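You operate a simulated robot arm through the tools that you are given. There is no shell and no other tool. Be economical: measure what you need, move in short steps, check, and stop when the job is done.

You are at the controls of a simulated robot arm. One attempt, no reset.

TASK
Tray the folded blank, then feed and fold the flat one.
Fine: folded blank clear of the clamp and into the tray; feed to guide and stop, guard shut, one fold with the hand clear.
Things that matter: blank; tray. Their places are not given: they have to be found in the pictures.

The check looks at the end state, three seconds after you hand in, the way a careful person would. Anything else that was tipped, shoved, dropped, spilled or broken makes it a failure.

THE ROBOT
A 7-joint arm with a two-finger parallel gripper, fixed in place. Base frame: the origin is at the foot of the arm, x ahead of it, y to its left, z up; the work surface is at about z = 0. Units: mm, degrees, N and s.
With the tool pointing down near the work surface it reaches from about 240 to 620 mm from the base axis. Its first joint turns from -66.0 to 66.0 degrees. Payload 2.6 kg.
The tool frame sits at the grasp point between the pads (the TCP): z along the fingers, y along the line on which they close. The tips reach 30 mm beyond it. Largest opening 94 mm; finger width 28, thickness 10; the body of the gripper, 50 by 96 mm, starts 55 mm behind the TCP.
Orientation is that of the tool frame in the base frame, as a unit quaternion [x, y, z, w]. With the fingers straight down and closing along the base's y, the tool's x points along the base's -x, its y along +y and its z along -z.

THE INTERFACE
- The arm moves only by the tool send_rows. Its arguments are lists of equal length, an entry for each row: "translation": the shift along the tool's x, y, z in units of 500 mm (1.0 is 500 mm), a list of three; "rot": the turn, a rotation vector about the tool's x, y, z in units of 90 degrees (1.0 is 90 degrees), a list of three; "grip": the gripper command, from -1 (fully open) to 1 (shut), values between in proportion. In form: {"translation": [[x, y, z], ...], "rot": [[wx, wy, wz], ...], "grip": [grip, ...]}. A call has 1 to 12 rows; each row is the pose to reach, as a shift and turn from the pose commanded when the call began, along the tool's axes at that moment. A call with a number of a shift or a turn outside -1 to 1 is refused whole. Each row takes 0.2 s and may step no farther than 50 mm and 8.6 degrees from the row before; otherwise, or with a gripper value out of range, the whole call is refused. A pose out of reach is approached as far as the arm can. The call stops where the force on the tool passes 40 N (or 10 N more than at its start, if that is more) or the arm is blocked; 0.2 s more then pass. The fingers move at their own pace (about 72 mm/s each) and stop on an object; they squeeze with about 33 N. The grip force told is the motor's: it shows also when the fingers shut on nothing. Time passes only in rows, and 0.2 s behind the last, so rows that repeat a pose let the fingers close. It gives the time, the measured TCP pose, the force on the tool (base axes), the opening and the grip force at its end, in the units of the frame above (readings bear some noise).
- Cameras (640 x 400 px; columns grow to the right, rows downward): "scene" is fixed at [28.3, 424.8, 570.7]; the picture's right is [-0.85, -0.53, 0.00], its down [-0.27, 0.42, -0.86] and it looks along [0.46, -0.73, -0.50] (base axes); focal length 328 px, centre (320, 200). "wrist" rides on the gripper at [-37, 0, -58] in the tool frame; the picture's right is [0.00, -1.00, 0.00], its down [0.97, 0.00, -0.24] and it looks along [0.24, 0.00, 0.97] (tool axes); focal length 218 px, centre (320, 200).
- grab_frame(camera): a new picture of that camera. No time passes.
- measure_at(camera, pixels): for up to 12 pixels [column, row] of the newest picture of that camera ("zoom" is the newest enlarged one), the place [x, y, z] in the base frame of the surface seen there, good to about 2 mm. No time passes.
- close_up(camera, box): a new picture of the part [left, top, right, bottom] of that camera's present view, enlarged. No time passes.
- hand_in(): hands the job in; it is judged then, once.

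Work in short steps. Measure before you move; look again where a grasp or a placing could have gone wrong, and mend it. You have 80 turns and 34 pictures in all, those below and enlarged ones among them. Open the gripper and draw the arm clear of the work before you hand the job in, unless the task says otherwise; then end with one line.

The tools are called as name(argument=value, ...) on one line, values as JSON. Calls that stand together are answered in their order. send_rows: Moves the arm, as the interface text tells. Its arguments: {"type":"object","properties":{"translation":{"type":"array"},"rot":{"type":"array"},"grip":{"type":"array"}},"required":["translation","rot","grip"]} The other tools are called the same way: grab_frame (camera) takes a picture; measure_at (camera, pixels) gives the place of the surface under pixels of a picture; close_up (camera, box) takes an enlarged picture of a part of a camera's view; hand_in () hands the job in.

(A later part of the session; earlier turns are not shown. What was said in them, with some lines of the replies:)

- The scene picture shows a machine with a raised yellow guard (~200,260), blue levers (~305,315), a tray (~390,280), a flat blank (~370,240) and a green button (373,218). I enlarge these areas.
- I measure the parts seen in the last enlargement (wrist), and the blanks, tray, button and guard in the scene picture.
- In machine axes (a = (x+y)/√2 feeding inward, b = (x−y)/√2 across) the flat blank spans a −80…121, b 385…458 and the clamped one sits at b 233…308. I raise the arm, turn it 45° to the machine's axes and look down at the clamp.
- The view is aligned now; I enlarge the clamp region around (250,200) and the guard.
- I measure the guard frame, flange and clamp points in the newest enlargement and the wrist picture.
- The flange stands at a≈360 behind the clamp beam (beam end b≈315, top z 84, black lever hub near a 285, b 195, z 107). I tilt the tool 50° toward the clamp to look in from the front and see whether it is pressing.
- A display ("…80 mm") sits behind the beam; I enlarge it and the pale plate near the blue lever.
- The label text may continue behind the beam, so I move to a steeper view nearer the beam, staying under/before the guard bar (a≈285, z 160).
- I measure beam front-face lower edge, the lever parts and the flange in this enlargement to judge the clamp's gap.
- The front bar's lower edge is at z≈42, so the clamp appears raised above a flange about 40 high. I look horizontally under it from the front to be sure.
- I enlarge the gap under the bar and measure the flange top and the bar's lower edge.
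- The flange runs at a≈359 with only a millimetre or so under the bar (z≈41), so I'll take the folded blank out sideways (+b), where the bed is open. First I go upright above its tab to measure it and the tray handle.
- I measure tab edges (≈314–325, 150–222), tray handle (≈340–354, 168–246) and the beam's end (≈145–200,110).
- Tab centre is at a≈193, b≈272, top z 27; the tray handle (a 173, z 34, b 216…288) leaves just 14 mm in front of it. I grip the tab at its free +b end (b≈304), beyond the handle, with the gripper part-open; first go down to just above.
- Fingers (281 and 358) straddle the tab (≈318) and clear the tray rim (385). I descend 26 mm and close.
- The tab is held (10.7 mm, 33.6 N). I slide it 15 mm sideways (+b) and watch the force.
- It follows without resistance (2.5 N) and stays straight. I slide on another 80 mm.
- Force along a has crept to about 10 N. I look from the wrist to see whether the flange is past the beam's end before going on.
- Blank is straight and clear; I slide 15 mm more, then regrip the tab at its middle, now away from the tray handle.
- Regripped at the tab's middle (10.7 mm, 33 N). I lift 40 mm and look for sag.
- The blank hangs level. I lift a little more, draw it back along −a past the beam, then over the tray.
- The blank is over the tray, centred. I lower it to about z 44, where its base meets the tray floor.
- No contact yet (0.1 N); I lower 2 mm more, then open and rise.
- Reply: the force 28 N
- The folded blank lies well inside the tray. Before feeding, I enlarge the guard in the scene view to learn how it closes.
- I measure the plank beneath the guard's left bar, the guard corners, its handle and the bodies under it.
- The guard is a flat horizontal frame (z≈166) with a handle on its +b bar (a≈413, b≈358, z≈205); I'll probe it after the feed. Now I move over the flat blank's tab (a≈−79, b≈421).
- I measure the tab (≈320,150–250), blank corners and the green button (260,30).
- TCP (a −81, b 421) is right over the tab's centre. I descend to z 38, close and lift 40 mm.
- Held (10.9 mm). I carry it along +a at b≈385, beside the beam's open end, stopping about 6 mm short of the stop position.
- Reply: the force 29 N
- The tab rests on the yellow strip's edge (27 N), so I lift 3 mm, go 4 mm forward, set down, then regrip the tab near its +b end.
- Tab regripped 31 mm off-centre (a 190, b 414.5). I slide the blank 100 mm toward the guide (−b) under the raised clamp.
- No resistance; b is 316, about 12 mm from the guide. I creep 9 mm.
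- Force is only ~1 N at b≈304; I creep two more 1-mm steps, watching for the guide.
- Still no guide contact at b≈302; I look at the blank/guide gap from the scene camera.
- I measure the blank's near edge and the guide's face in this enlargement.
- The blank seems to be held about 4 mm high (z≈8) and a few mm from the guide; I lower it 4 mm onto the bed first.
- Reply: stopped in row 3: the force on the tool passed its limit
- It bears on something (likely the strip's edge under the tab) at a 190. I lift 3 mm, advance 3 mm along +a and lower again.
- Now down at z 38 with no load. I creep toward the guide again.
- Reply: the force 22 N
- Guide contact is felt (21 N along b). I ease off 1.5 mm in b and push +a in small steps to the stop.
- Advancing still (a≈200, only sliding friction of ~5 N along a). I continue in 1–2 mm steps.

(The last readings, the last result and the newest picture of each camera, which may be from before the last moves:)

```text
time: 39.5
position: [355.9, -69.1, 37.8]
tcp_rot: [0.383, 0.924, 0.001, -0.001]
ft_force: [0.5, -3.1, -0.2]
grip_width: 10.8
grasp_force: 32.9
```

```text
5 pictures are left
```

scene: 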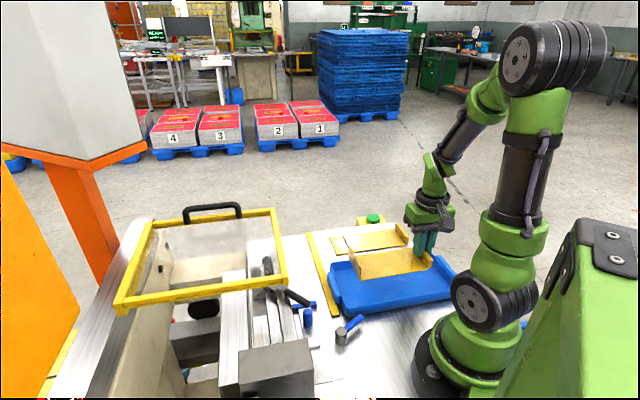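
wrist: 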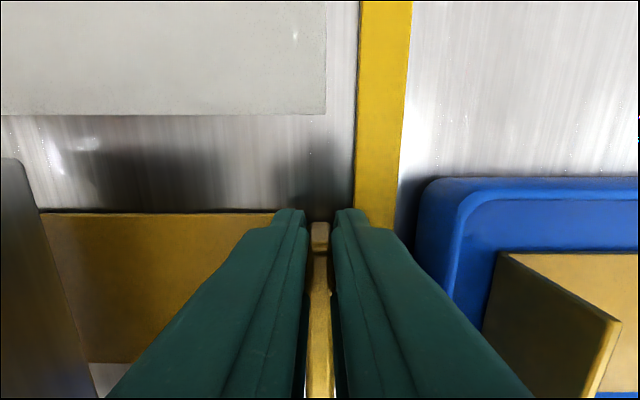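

No stop felt yet at a≈203, beyond where I expected (≈195). I look through the guard at the blank's leading end from the scene camera.

close_up(camera="scene", box=[210, 245, 290, 345])

```text
4.00 times, centred on (250, 295) of scene
```

zoom: 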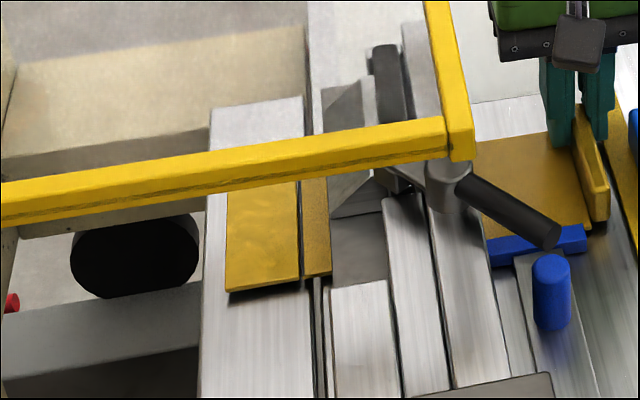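

The blank lies on the fold plate with its crease at (302,240) and the hinge slot at about (316,330). I measure both.

measure_at(camera="zoom", pixels=[[229, 285], [228, 220], [299, 272], [300, 215], [328, 268], [326, 210], [310, 320], [318, 320], [326, 320], [316, 385], [345, 240], [215, 300]])

measure_at(camera="zoom", pixels=[[250, 220], [250, 280], [222, 250], [208, 330], [340, 205], [350, 130], [370, 110], [335, 150], [360, 330], [300, 330], [240, 140], [410, 330]])

```text
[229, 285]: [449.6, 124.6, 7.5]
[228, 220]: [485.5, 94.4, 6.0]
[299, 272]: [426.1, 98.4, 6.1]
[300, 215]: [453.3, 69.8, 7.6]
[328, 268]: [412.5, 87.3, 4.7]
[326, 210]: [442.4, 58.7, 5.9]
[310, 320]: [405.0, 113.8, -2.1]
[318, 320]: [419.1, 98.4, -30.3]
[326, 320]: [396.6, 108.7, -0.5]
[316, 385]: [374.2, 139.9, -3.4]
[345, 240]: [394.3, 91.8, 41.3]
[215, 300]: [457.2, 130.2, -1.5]
```

```text
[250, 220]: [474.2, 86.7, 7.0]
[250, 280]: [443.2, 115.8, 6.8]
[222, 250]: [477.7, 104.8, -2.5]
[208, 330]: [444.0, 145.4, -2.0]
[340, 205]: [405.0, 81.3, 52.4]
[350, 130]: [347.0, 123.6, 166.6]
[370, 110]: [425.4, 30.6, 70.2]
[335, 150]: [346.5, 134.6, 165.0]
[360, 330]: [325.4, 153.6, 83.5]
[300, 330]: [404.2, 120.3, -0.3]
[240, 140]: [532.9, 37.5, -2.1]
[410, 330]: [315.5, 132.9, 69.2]
```

The crease is now at a≈370.5 while the hinge slot centre is ≈361–362, so I've gone ~8 mm past; the folded sample sat with its tab at 194.5, right against the yellow strip's edge. I draw back 7 mm and then feel for the strip.

send_rows(translation=[[0, -0.004, 0], [0, -0.009, 0], [0, -0.014, 0], [0, -0.014, 0]], rot=[[0, 0, 0], [0, 0, 0], [0, 0, 0], [0, 0, 0]], grip=[1, 1, 1, 1])

measure_at(camera="wrist", pixels=[[357, 150], [362, 40], [405, 150], [354, 205], [420, 260], [437, 182]])

```text
time: 40.5
position: [351.4, -74.4, 36.8]
tcp_rot: [0.383, 0.924, 0.001, 0.002]
ft_force: [0.5, -0.4, -0.7]
grip_width: 10.7
grasp_force: 32.9
```

```text
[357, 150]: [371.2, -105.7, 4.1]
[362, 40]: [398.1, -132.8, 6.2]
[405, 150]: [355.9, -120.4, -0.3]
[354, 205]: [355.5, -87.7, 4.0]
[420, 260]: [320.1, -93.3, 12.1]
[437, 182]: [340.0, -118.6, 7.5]
```

The strip's edge is at a≈188; the tab's rear face is now ≈190.5. I draw back in 1-mm steps, feeling for contact.

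send_rows(translation=[[0, -0.002, 0], [0, -0.003, 0]], rot=[[0, 0, 0], [0, 0, 0]], grip=[1, 1])

send_rows(translation=[[0, -0.002, 0], [0, -0.002, 0]], rot=[[0, 0, 0], [0, 0, 0]], grip=[1, 1])

```text
time: 41.1
position: [349.9, -76.2, 37.8]
tcp_rot: [0.383, 0.924, 0.001, 0.003]
ft_force: [3.6, 3.3, -2.1]
grip_width: 10.9
grasp_force: 32.9
```

```text
time: 41.7
position: [349.4, -75.8, 38.3]
tcp_rot: [0.382, 0.924, 0.002, 0.003]
ft_force: [9.9, 11.2, -1.8]
grip_width: 10.8
grasp_force: 32.5
```

The tab meets the strip's edge at a≈193.5 — the same seat as the folded sample, so that is the stop. I ease that push and confirm guide contact with a small −b nudge.

send_rows(translation=[[0, 0.001, 0], [0.002, 0.001, 0], [0.002, 0.001, 0]], rot=[[0, 0, 0], [0, 0, 0], [0, 0, 0]], grip=[1, 1, 1])

```text
time: 42.5
position: [349.3, -75.4, 37.4]
tcp_rot: [0.383, 0.924, 0.001, 0.004]
ft_force: [16.1, 6.3, -0.1]
grip_width: 10.7
grasp_force: 33.6
```

Both are felt: ~7 N at the guide, ~16 N at the stop. I ease off slightly, open just to 18 mm (tray handle nearby) and rise.

send_rows(translation=[[-0.001, 0.002, 0], [-0.001, 0.002, 0], [-0.001, 0.002, 0], [-0.001, 0.002, -0.02], [-0.001, 0.002, -0.06], [-0.001, 0.002, -0.14], [-0.001, 0.002, -0.22], [-0.001, 0.002, -0.3], [-0.001, 0.002, -0.38]], rot=[[0, 0, 0], [0, 0, 0], [0, 0, 0], [0, 0, 0], [0, 0, 0], [0, 0, 0], [0, 0, 0], [0, 0, 0], [0, 0, 0]], grip=[1, 0.617, 0.617, 0.617, 0.617, 0.617, 0.617, 0.617, 0.617])

grab_frame(camera="wrist")

```text
time: 44.5
position: [346.7, -75.3, 227.0]
tcp_rot: [0.383, 0.924, 0.001, 0.001]
ft_force: [0.3, 0.5, -0.1]
grip_width: 17.9
grasp_force: 0.1
```

```text
3 pictures are left
```

wrist: 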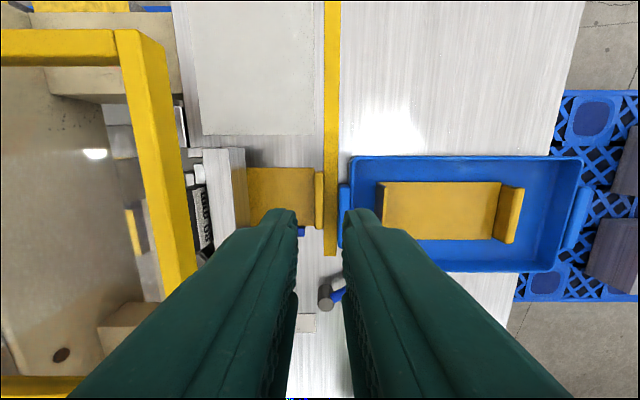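

I verify the seat by measuring the tab, blank edges, leading end seen through the guard (130,230) and guide (301,230).

measure_at(camera="wrist", pixels=[[319, 185], [319, 175], [319, 226], [302, 231], [309, 170], [128, 212], [132, 250], [143, 220], [330, 185], [347, 190], [250, 170], [139, 248]])

```text
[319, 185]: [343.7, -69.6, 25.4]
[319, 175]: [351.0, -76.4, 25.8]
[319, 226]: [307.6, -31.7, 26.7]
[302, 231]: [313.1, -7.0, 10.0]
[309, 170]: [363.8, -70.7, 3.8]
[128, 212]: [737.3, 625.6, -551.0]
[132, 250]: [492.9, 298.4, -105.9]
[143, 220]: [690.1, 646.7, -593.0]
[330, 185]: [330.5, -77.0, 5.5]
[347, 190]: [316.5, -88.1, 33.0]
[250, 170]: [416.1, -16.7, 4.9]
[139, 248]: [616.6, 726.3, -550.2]
```

The tab sits at a≈194, b 240…302 against guide and strip, matching the sample. Now the guard: with the fingers shut I go over its handle (a≈413, b≈361, top z≈208) to press it gently down and feel how it moves.

send_rows(translation=[[0, 0, -0.06], [0, 0, -0.12], [-0.02, 0.08, -0.12], [-0.045, 0.16, -0.12], [-0.07, 0.24, -0.12], [-0.095, 0.32, -0.12], [-0.115, 0.4, -0.12], [-0.126, 0.442, -0.12], [-0.126, 0.442, -0.08], [-0.126, 0.442, -0.05]], rot=[[0, 0, 0], [0, 0, 0], [0, 0, 0], [0, 0, 0], [0, 0, 0], [0, 0, 0], [0, 0, 0], [0, 0, 0], [0, 0, 0], [0, 0, 0]], grip=[1, 1, 1, 1, 1, 1, 1, 1, 1, 1])

```text
time: 46.7
position: [550.6, 36.5, 254.4]
tcp_rot: [0.382, 0.924, 0.001, 0.002]
ft_force: [-0.2, 0.3, 0.2]
grip_width: 0.1
grasp_force: 33.2
```

At a 415, b 363, tips at z≈224. I descend in small steps onto the handle.

send_rows(translation=[[0, 0, 0.01], [0, 0, 0.02], [0, 0, 0.03], [0, 0, 0.04]], rot=[[0, 0, 0], [0, 0, 0], [0, 0, 0], [0, 0, 0]], grip=[1, 1, 1, 1])

```text
time: 47.7
position: [549.8, 36.2, 238.4]
tcp_rot: [0.384, 0.924, 0.004, 0.005]
ft_force: [-18.4, -1.4, 35.6]
grip_width: 0.0
grasp_force: 32.9
```

Contact at z≈208 with 36 N. I press a little further to see whether it yields.

send_rows(translation=[[0, 0, 0.006], [0, 0, 0.012], [0, 0, 0.018]], rot=[[0, 0, 0], [0, 0, 0], [0, 0, 0]], grip=[1, 1, 1])

```text
time: 48.0
position: [550.1, 36.0, 237.5]
tcp_rot: [0.384, 0.923, 0.004, 0.007]
ft_force: [-3.4, -1.6, 4.7]
grip_width: 0.1
grasp_force: 32.9
stopped in row 1: the force on the tool passed its limit (the readings are from after the stop); the commanded pose is now the measured one
```

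It is rigid downward. I lift off and probe sideways: from the +b side of the handle, push gently toward −b.

send_rows(translation=[[0, 0, -0.03], [-0.03, 0, -0.03], [-0.056, 0, -0.03], [-0.056, 0, 0.0], [-0.056, 0, 0.024]], rot=[[0, 0, 0], [0, 0, 0], [0, 0, 0], [0, 0, 0], [0, 0, 0]], grip=[1, 1, 1, 1, 1])

send_rows(translation=[[0.005, 0, 0], [0.01, 0, 0], [0.015, 0, 0], [0.02, 0, 0], [0.025, 0, 0]], rot=[[0, 0, 0], [0, 0, 0], [0, 0, 0], [0, 0, 0], [0, 0, 0]], grip=[1, 1, 1, 1, 1])

```text
time: 49.2
position: [570.7, 15.8, 226.3]
tcp_rot: [0.384, 0.923, 0.004, 0.006]
ft_force: [-1.0, -0.2, -0.2]
grip_width: 0.0
grasp_force: 33.1
```

```text
time: 50.4
position: [561.1, 24.8, 224.5]
tcp_rot: [0.385, 0.923, 0.004, 0.006]
ft_force: [1.1, -0.8, 0.6]
grip_width: 0.1
grasp_force: 33.0
```

Only ~1 N so far (finger edge b≈365). I push on 12 mm.

send_rows(translation=[[0.006, 0, 0], [0.012, 0, 0], [0.018, 0, 0], [0.024, 0, 0]], rot=[[0, 0, 0], [0, 0, 0], [0, 0, 0], [0, 0, 0]], grip=[1, 1, 1, 1])

```text
time: 51.4
position: [552.7, 35.2, 225.3]
tcp_rot: [0.385, 0.923, 0.004, 0.006]
ft_force: [0.9, -2.0, 0.0]
grip_width: 0.0
grasp_force: 32.9
```

b is 366 with just 2 N — the guard may be sliding. I check with the scene camera.

close_up(camera="scene", box=[100, 170, 340, 330])

```text
2.50 times, centred on (220, 250) of scene
```

zoom: 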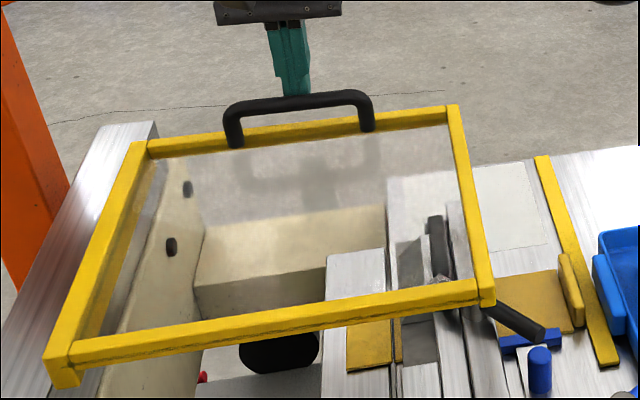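

The guard has moved. I measure its corners, handle and bars to see how.

measure_at(camera="zoom", pixels=[[485, 290], [455, 110], [140, 150], [55, 360], [300, 100], [240, 135], [367, 125], [300, 130], [250, 325], [370, 345], [395, 345], [540, 370]])

```text
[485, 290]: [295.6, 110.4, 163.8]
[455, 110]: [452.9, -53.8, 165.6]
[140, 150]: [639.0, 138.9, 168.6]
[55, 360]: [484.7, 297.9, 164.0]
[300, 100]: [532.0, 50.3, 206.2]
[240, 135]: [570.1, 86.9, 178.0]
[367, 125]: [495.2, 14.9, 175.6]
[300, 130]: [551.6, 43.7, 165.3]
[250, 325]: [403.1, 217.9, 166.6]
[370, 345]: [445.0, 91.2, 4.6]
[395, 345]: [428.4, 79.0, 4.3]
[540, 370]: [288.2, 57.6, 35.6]
```

The guard slides along −b (all corners shifted ≈18 mm, z unchanged), with little force. I keep pushing it toward −b until it meets its end stop.

send_rows(translation=[[0.012, 0, 0], [0.024, 0, 0], [0.036, 0, 0], [0.048, 0, 0], [0.06, 0, 0], [0.072, 0, 0], [0.084, 0, 0], [0.096, 0, 0], [0.108, 0, 0], [0.12, 0, 0]], rot=[[0, 0, 0], [0, 0, 0], [0, 0, 0], [0, 0, 0], [0, 0, 0], [0, 0, 0], [0, 0, 0], [0, 0, 0], [0, 0, 0], [0, 0, 0]], grip=[1, 1, 1, 1, 1, 1, 1, 1, 1, 1])

```text
time: 53.6
position: [511.1, 77.0, 223.6]
tcp_rot: [0.383, 0.924, 0.004, 0.005]
ft_force: [0.4, 0.0, -0.6]
grip_width: 0.0
grasp_force: 32.5
```

Total shift is now ≈77 mm with no resistance; the "80 mm" label may be this travel. I continue in 2-mm steps.

send_rows(translation=[[0.004, 0, 0], [0.008, 0, 0], [0.012, 0, 0]], rot=[[0, 0, 0], [0, 0, 0], [0, 0, 0]], grip=[1, 1, 1])

```text
time: 54.4
position: [506.3, 82.5, 224.5]
tcp_rot: [0.384, 0.923, 0.003, 0.005]
ft_force: [1.0, -1.9, 0.2]
grip_width: 0.2
grasp_force: 33.0
```

Still free (2 N). I continue 20 mm in small steps, looking for the stop.

send_rows(translation=[[0.006, 0, 0], [0.012, 0, 0], [0.018, 0, 0], [0.024, 0, 0], [0.03, 0, 0], [0.036, 0, 0], [0.042, 0, 0]], rot=[[0, 0, 0], [0, 0, 0], [0, 0, 0], [0, 0, 0], [0, 0, 0], [0, 0, 0], [0, 0, 0]], grip=[1, 1, 1, 1, 1, 1, 1])

```text
time: 56.0
position: [491.8, 95.6, 225.0]
tcp_rot: [0.384, 0.923, 0.003, 0.005]
ft_force: [1.0, -0.9, -0.8]
grip_width: 0.0
grasp_force: 32.7
```

104 mm and still free, and the guard is now uncovering the blank — so −b is opening. Shut must be +b; I hop over the handle to its −b side.

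send_rows(translation=[[0, 0, -0.04], [0, 0, -0.09], [0.05, 0, -0.09], [0.1, 0, -0.09], [0.1, 0, -0.04], [0.1, 0, 0.002]], rot=[[0, 0, 0], [0, 0, 0], [0, 0, 0], [0, 0, 0], [0, 0, 0], [0, 0, 0]], grip=[1, 1, 1, 1, 1, 1])

send_rows(translation=[[-0.02, 0, 0], [-0.04, 0, 0], [-0.06, 0, 0], [-0.08, 0, 0], [-0.1, 0, 0], [-0.12, 0, 0], [-0.14, 0, 0], [-0.16, 0, 0], [-0.175, 0, 0], [-0.19, 0, 0]], rot=[[0, 0, 0], [0, 0, 0], [0, 0, 0], [0, 0, 0], [0, 0, 0], [0, 0, 0], [0, 0, 0], [0, 0, 0], [0, 0, 0], [0, 0, 0]], grip=[1, 1, 1, 1, 1, 1, 1, 1, 1, 1])

```text
time: 57.4
position: [457.4, 131.2, 222.6]
tcp_rot: [0.385, 0.923, 0.004, 0.006]
ft_force: [-0.3, -0.5, 0.3]
grip_width: 0.0
grasp_force: 32.8
```

```text
time: 59.6
position: [521.9, 62.0, 223.8]
tcp_rot: [0.384, 0.923, 0.003, 0.007]
ft_force: [-0.6, -0.2, -0.4]
grip_width: 0.3
grasp_force: 33.4
```

Handle is near b≈346; I continue +b in 4-mm steps past its initial place, watching for the stop.

send_rows(translation=[[-0.008, 0, 0], [-0.016, 0, 0], [-0.024, 0, 0], [-0.032, 0, 0], [-0.04, 0, 0], [-0.048, 0, 0]], rot=[[0, 0, 0], [0, 0, 0], [0, 0, 0], [0, 0, 0], [0, 0, 0], [0, 0, 0]], grip=[1, 1, 1, 1, 1, 1])

```text
time: 61.0
position: [536.5, 50.4, 224.3]
tcp_rot: [0.383, 0.924, 0.007, -0.001]
ft_force: [-30.0, 14.0, 5.6]
grip_width: 0.0
grasp_force: 33.2
```

The guard hits a hard stop at b≈365 — exactly its initial place, where it covers the fold zone. Before deciding, I read the green text on the screen at (155,33) in the scene, in case it shows machine status.

close_up(camera="scene", box=[135, 10, 239, 75])

```text
6.15 times, centred on (187, 42) of scene
```

zoom: 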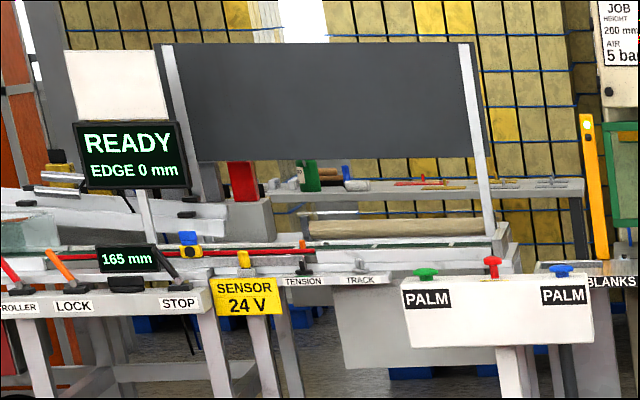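

That's another machine's panel. With the guard hard against its stop and covering the fold, I treat it as shut. I back off the handle and rise, then travel toward the green button at about (350, −406).

send_rows(translation=[[0.01, 0, 0], [0.025, 0, 0], [0.025, 0, -0.06], [0.025, 0, -0.1]], rot=[[0, 0, 0], [0, 0, 0], [0, 0, 0], [0, 0, 0]], grip=[1, 1, 1, 1])

send_rows(translation=[[-0.037, -0.082, 0], [-0.073, -0.164, 0], [-0.11, -0.246, 0], [-0.147, -0.328, 0], [-0.183, -0.41, 0], [-0.22, -0.492, 0], [-0.257, -0.574, 0], [-0.293, -0.656, 0], [-0.33, -0.738, 0], [-0.367, -0.82, 0], [-0.404, -0.9, 0]], rot=[[0, 0, 0], [0, 0, 0], [0, 0, 0], [0, 0, 0], [0, 0, 0], [0, 0, 0], [0, 0, 0], [0, 0, 0], [0, 0, 0], [0, 0, 0], [0, 0, 0]], grip=[1, 1, 1, 1, 1, 1, 1, 1, 1, 1, 1])

```text
time: 62.0
position: [531.0, 52.9, 274.0]
tcp_rot: [0.386, 0.923, 0.003, 0.006]
ft_force: [0.1, 0.4, 0.1]
grip_width: 0.2
grasp_force: 33.2
```

```text
time: 64.4
position: [353.9, -406.7, 269.6]
tcp_rot: [0.383, 0.924, 0.004, 0.007]
ft_force: [0.4, -0.2, 0.3]
grip_width: 0.0
grasp_force: 32.6
```

Over the button at (354, −407). I descend to just above it, shifting ~3 mm to centre.

send_rows(translation=[[0, -0.004, 0.09], [0, -0.004, 0.18], [0, -0.004, 0.27], [0, -0.004, 0.36], [0, -0.004, 0.42], [0, -0.004, 0.45]], rot=[[0, 0, 0], [0, 0, 0], [0, 0, 0], [0, 0, 0], [0, 0, 0], [0, 0, 0]], grip=[1, 1, 1, 1, 1, 1])

send_rows(translation=[[0, 0, 0.006], [0, 0, 0.012], [0, 0, 0.018], [0, 0, 0.024]], rot=[[0, 0, 0], [0, 0, 0], [0, 0, 0], [0, 0, 0]], grip=[1, 1, 1, 1])

```text
time: 65.8
position: [356.8, -407.5, 46.0]
tcp_rot: [0.384, 0.923, 0.003, 0.006]
ft_force: [-0.2, 0.0, -0.1]
grip_width: 0.0
grasp_force: 32.9
```

```text
time: 66.8
position: [356.4, -405.9, 33.3]
tcp_rot: [0.384, 0.923, 0.005, 0.007]
ft_force: [-0.2, 1.0, 0.8]
grip_width: 0.0
grasp_force: 33.0
```

No contact yet (tips z≈3). I shift 4 mm toward the button's centre and press in small steps until force shows, once.

send_rows(translation=[[0.006, -0.006, 0.0], [0.006, -0.006, 0.005], [0.006, -0.006, 0.01], [0.006, -0.006, 0.015]], rot=[[0, 0, 0], [0, 0, 0], [0, 0, 0], [0, 0, 0]], grip=[1, 1, 1, 1])

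```text
time: 67.8
position: [350.5, -405.2, 27.3]
tcp_rot: [0.384, 0.923, 0.004, 0.007]
ft_force: [-1.3, 1.4, 3.9]
grip_width: 0.0
grasp_force: 32.8
```

Button contact (3.9 N). I press 6 mm further in one stroke.

send_rows(translation=[[0, 0, 0.005], [0, 0, 0.01], [0, 0, 0.014], [0, 0, 0.014]], rot=[[0, 0, 0], [0, 0, 0], [0, 0, 0], [0, 0, 0]], grip=[1, 1, 1, 1])

```text
time: 68.7
position: [351.6, -406.4, 23.9]
tcp_rot: [0.385, 0.923, 0.004, 0.008]
ft_force: [-4.6, 4.8, 13.2]
grip_width: 0.0
grasp_force: 33.1
stopped in row 4: the force on the tool passed its limit (the readings are from after the stop); the commanded pose is now the measured one
```

The button bottomed out (force limit reached). I rise straight up, clear, and let the machine run a couple of seconds.

send_rows(translation=[[0, 0, -0.04], [0, 0, -0.1], [0, 0, -0.2], [0, 0, -0.3], [0, 0, -0.4], [0, 0, -0.4], [0, 0, -0.4], [0, 0, -0.4], [0, 0, -0.4], [0, 0, -0.4], [0, 0, -0.4], [0, 0, -0.4]], rot=[[0, 0, 0], [0, 0, 0], [0, 0, 0], [0, 0, 0], [0, 0, 0], [0, 0, 0], [0, 0, 0], [0, 0, 0], [0, 0, 0], [0, 0, 0], [0, 0, 0], [0, 0, 0]], grip=[1, 1, 1, 1, -1, -1, -1, -1, -1, -1, -1, -1])

measure_at(camera="scene", pixels=[[238, 312], [245, 310], [250, 305], [240, 300], [285, 288], [255, 303], [300, 300], [275, 262]])

```text
time: 71.3
position: [347.5, -406.1, 222.1]
tcp_rot: [0.385, 0.923, 0.004, 0.007]
ft_force: [-0.6, -0.2, 0.6]
grip_width: 93.8
grasp_force: 0.1
```

```text
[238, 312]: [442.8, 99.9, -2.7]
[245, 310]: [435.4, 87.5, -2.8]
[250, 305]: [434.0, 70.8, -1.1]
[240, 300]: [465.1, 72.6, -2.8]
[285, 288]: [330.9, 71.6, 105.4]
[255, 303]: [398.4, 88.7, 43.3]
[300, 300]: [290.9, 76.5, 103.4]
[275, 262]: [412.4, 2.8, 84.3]
```

I use the last picture on the fold zone and the guard.

close_up(camera="scene", box=[180, 210, 356, 320])

```text
3.64 times, centred on (268, 265) of scene
```

zoom: 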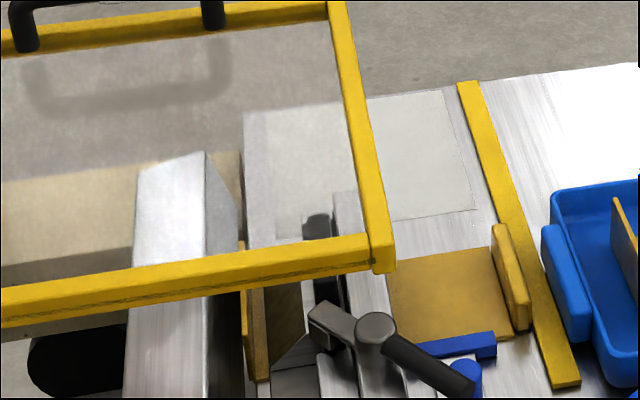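

The machine is folding: the fold plate is swung up and the flange stands at (245,330). I measure it, and wait more for the cycle to finish.

measure_at(camera="zoom", pixels=[[244, 300], [244, 350], [258, 340], [200, 165], [190, 340], [150, 350], [505, 260], [500, 350], [470, 345], [380, 250]])

send_rows(translation=[[0, 0, -0.05], [0, 0, -0.05], [0, 0, -0.05], [0, 0, -0.05], [0, 0, -0.05], [0, 0, -0.05], [0, 0, -0.05], [0, 0, -0.05], [0, 0, -0.05], [0, 0, -0.05], [0, 0, -0.05], [0, 0, -0.05]], rot=[[0, 0, 0], [0, 0, 0], [0, 0, 0], [0, 0, 0], [0, 0, 0], [0, 0, 0], [0, 0, 0], [0, 0, 0], [0, 0, 0], [0, 0, 0], [0, 0, 0], [0, 0, 0]], grip=[-1, -1, -1, -1, -1, -1, -1, -1, -1, -1, -1, -1])

```text
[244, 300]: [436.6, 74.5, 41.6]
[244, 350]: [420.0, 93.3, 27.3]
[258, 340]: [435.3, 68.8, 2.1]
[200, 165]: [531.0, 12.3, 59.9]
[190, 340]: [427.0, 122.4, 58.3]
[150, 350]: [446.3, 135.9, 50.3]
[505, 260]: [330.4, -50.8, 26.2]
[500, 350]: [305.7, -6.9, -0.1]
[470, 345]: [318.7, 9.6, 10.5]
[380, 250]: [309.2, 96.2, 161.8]
```

```text
time: 73.9
position: [346.4, -405.7, 247.5]
tcp_rot: [0.387, 0.922, 0.004, 0.006]
ft_force: [-0.5, 0.0, -0.5]
grip_width: 94.0
grasp_force: 0.0
```

The flange stands upright at a≈361, z≈41, like the sample. I let a little more time pass for the leaf to return, gripper open and arm clear.

send_rows(translation=[[0, 0, 0], [0, 0, 0], [0, 0, 0], [0, 0, 0], [0, 0, 0], [0, 0, 0], [0, 0, 0], [0, 0, 0], [0, 0, 0], [0, 0, 0], [0, 0, 0], [0, 0, 0]], rot=[[0, 0, 0], [0, 0, 0], [0, 0, 0], [0, 0, 0], [0, 0, 0], [0, 0, 0], [0, 0, 0], [0, 0, 0], [0, 0, 0], [0, 0, 0], [0, 0, 0], [0, 0, 0]], grip=[-1, -1, -1, -1, -1, -1, -1, -1, -1, -1, -1, -1])

hand_in()

```text
time: 76.5
position: [346.7, -406.5, 248.5]
tcp_rot: [0.386, 0.923, 0.004, 0.007]
ft_force: [0.7, -0.4, -0.5]
grip_width: 94.1
grasp_force: 0.2
```

```text
The job is handed in.
```

I handed the job in: the folded blank is in the tray, and the flat one was fed against the guide and the yellow strip, then folded once with the arm clear. I took the guard's +b end stop as shut and the strip as the stop; neither is labelled, and I slid the guard open about 104 mm before returning it. I had no picture left to see the fold plate swing back down.
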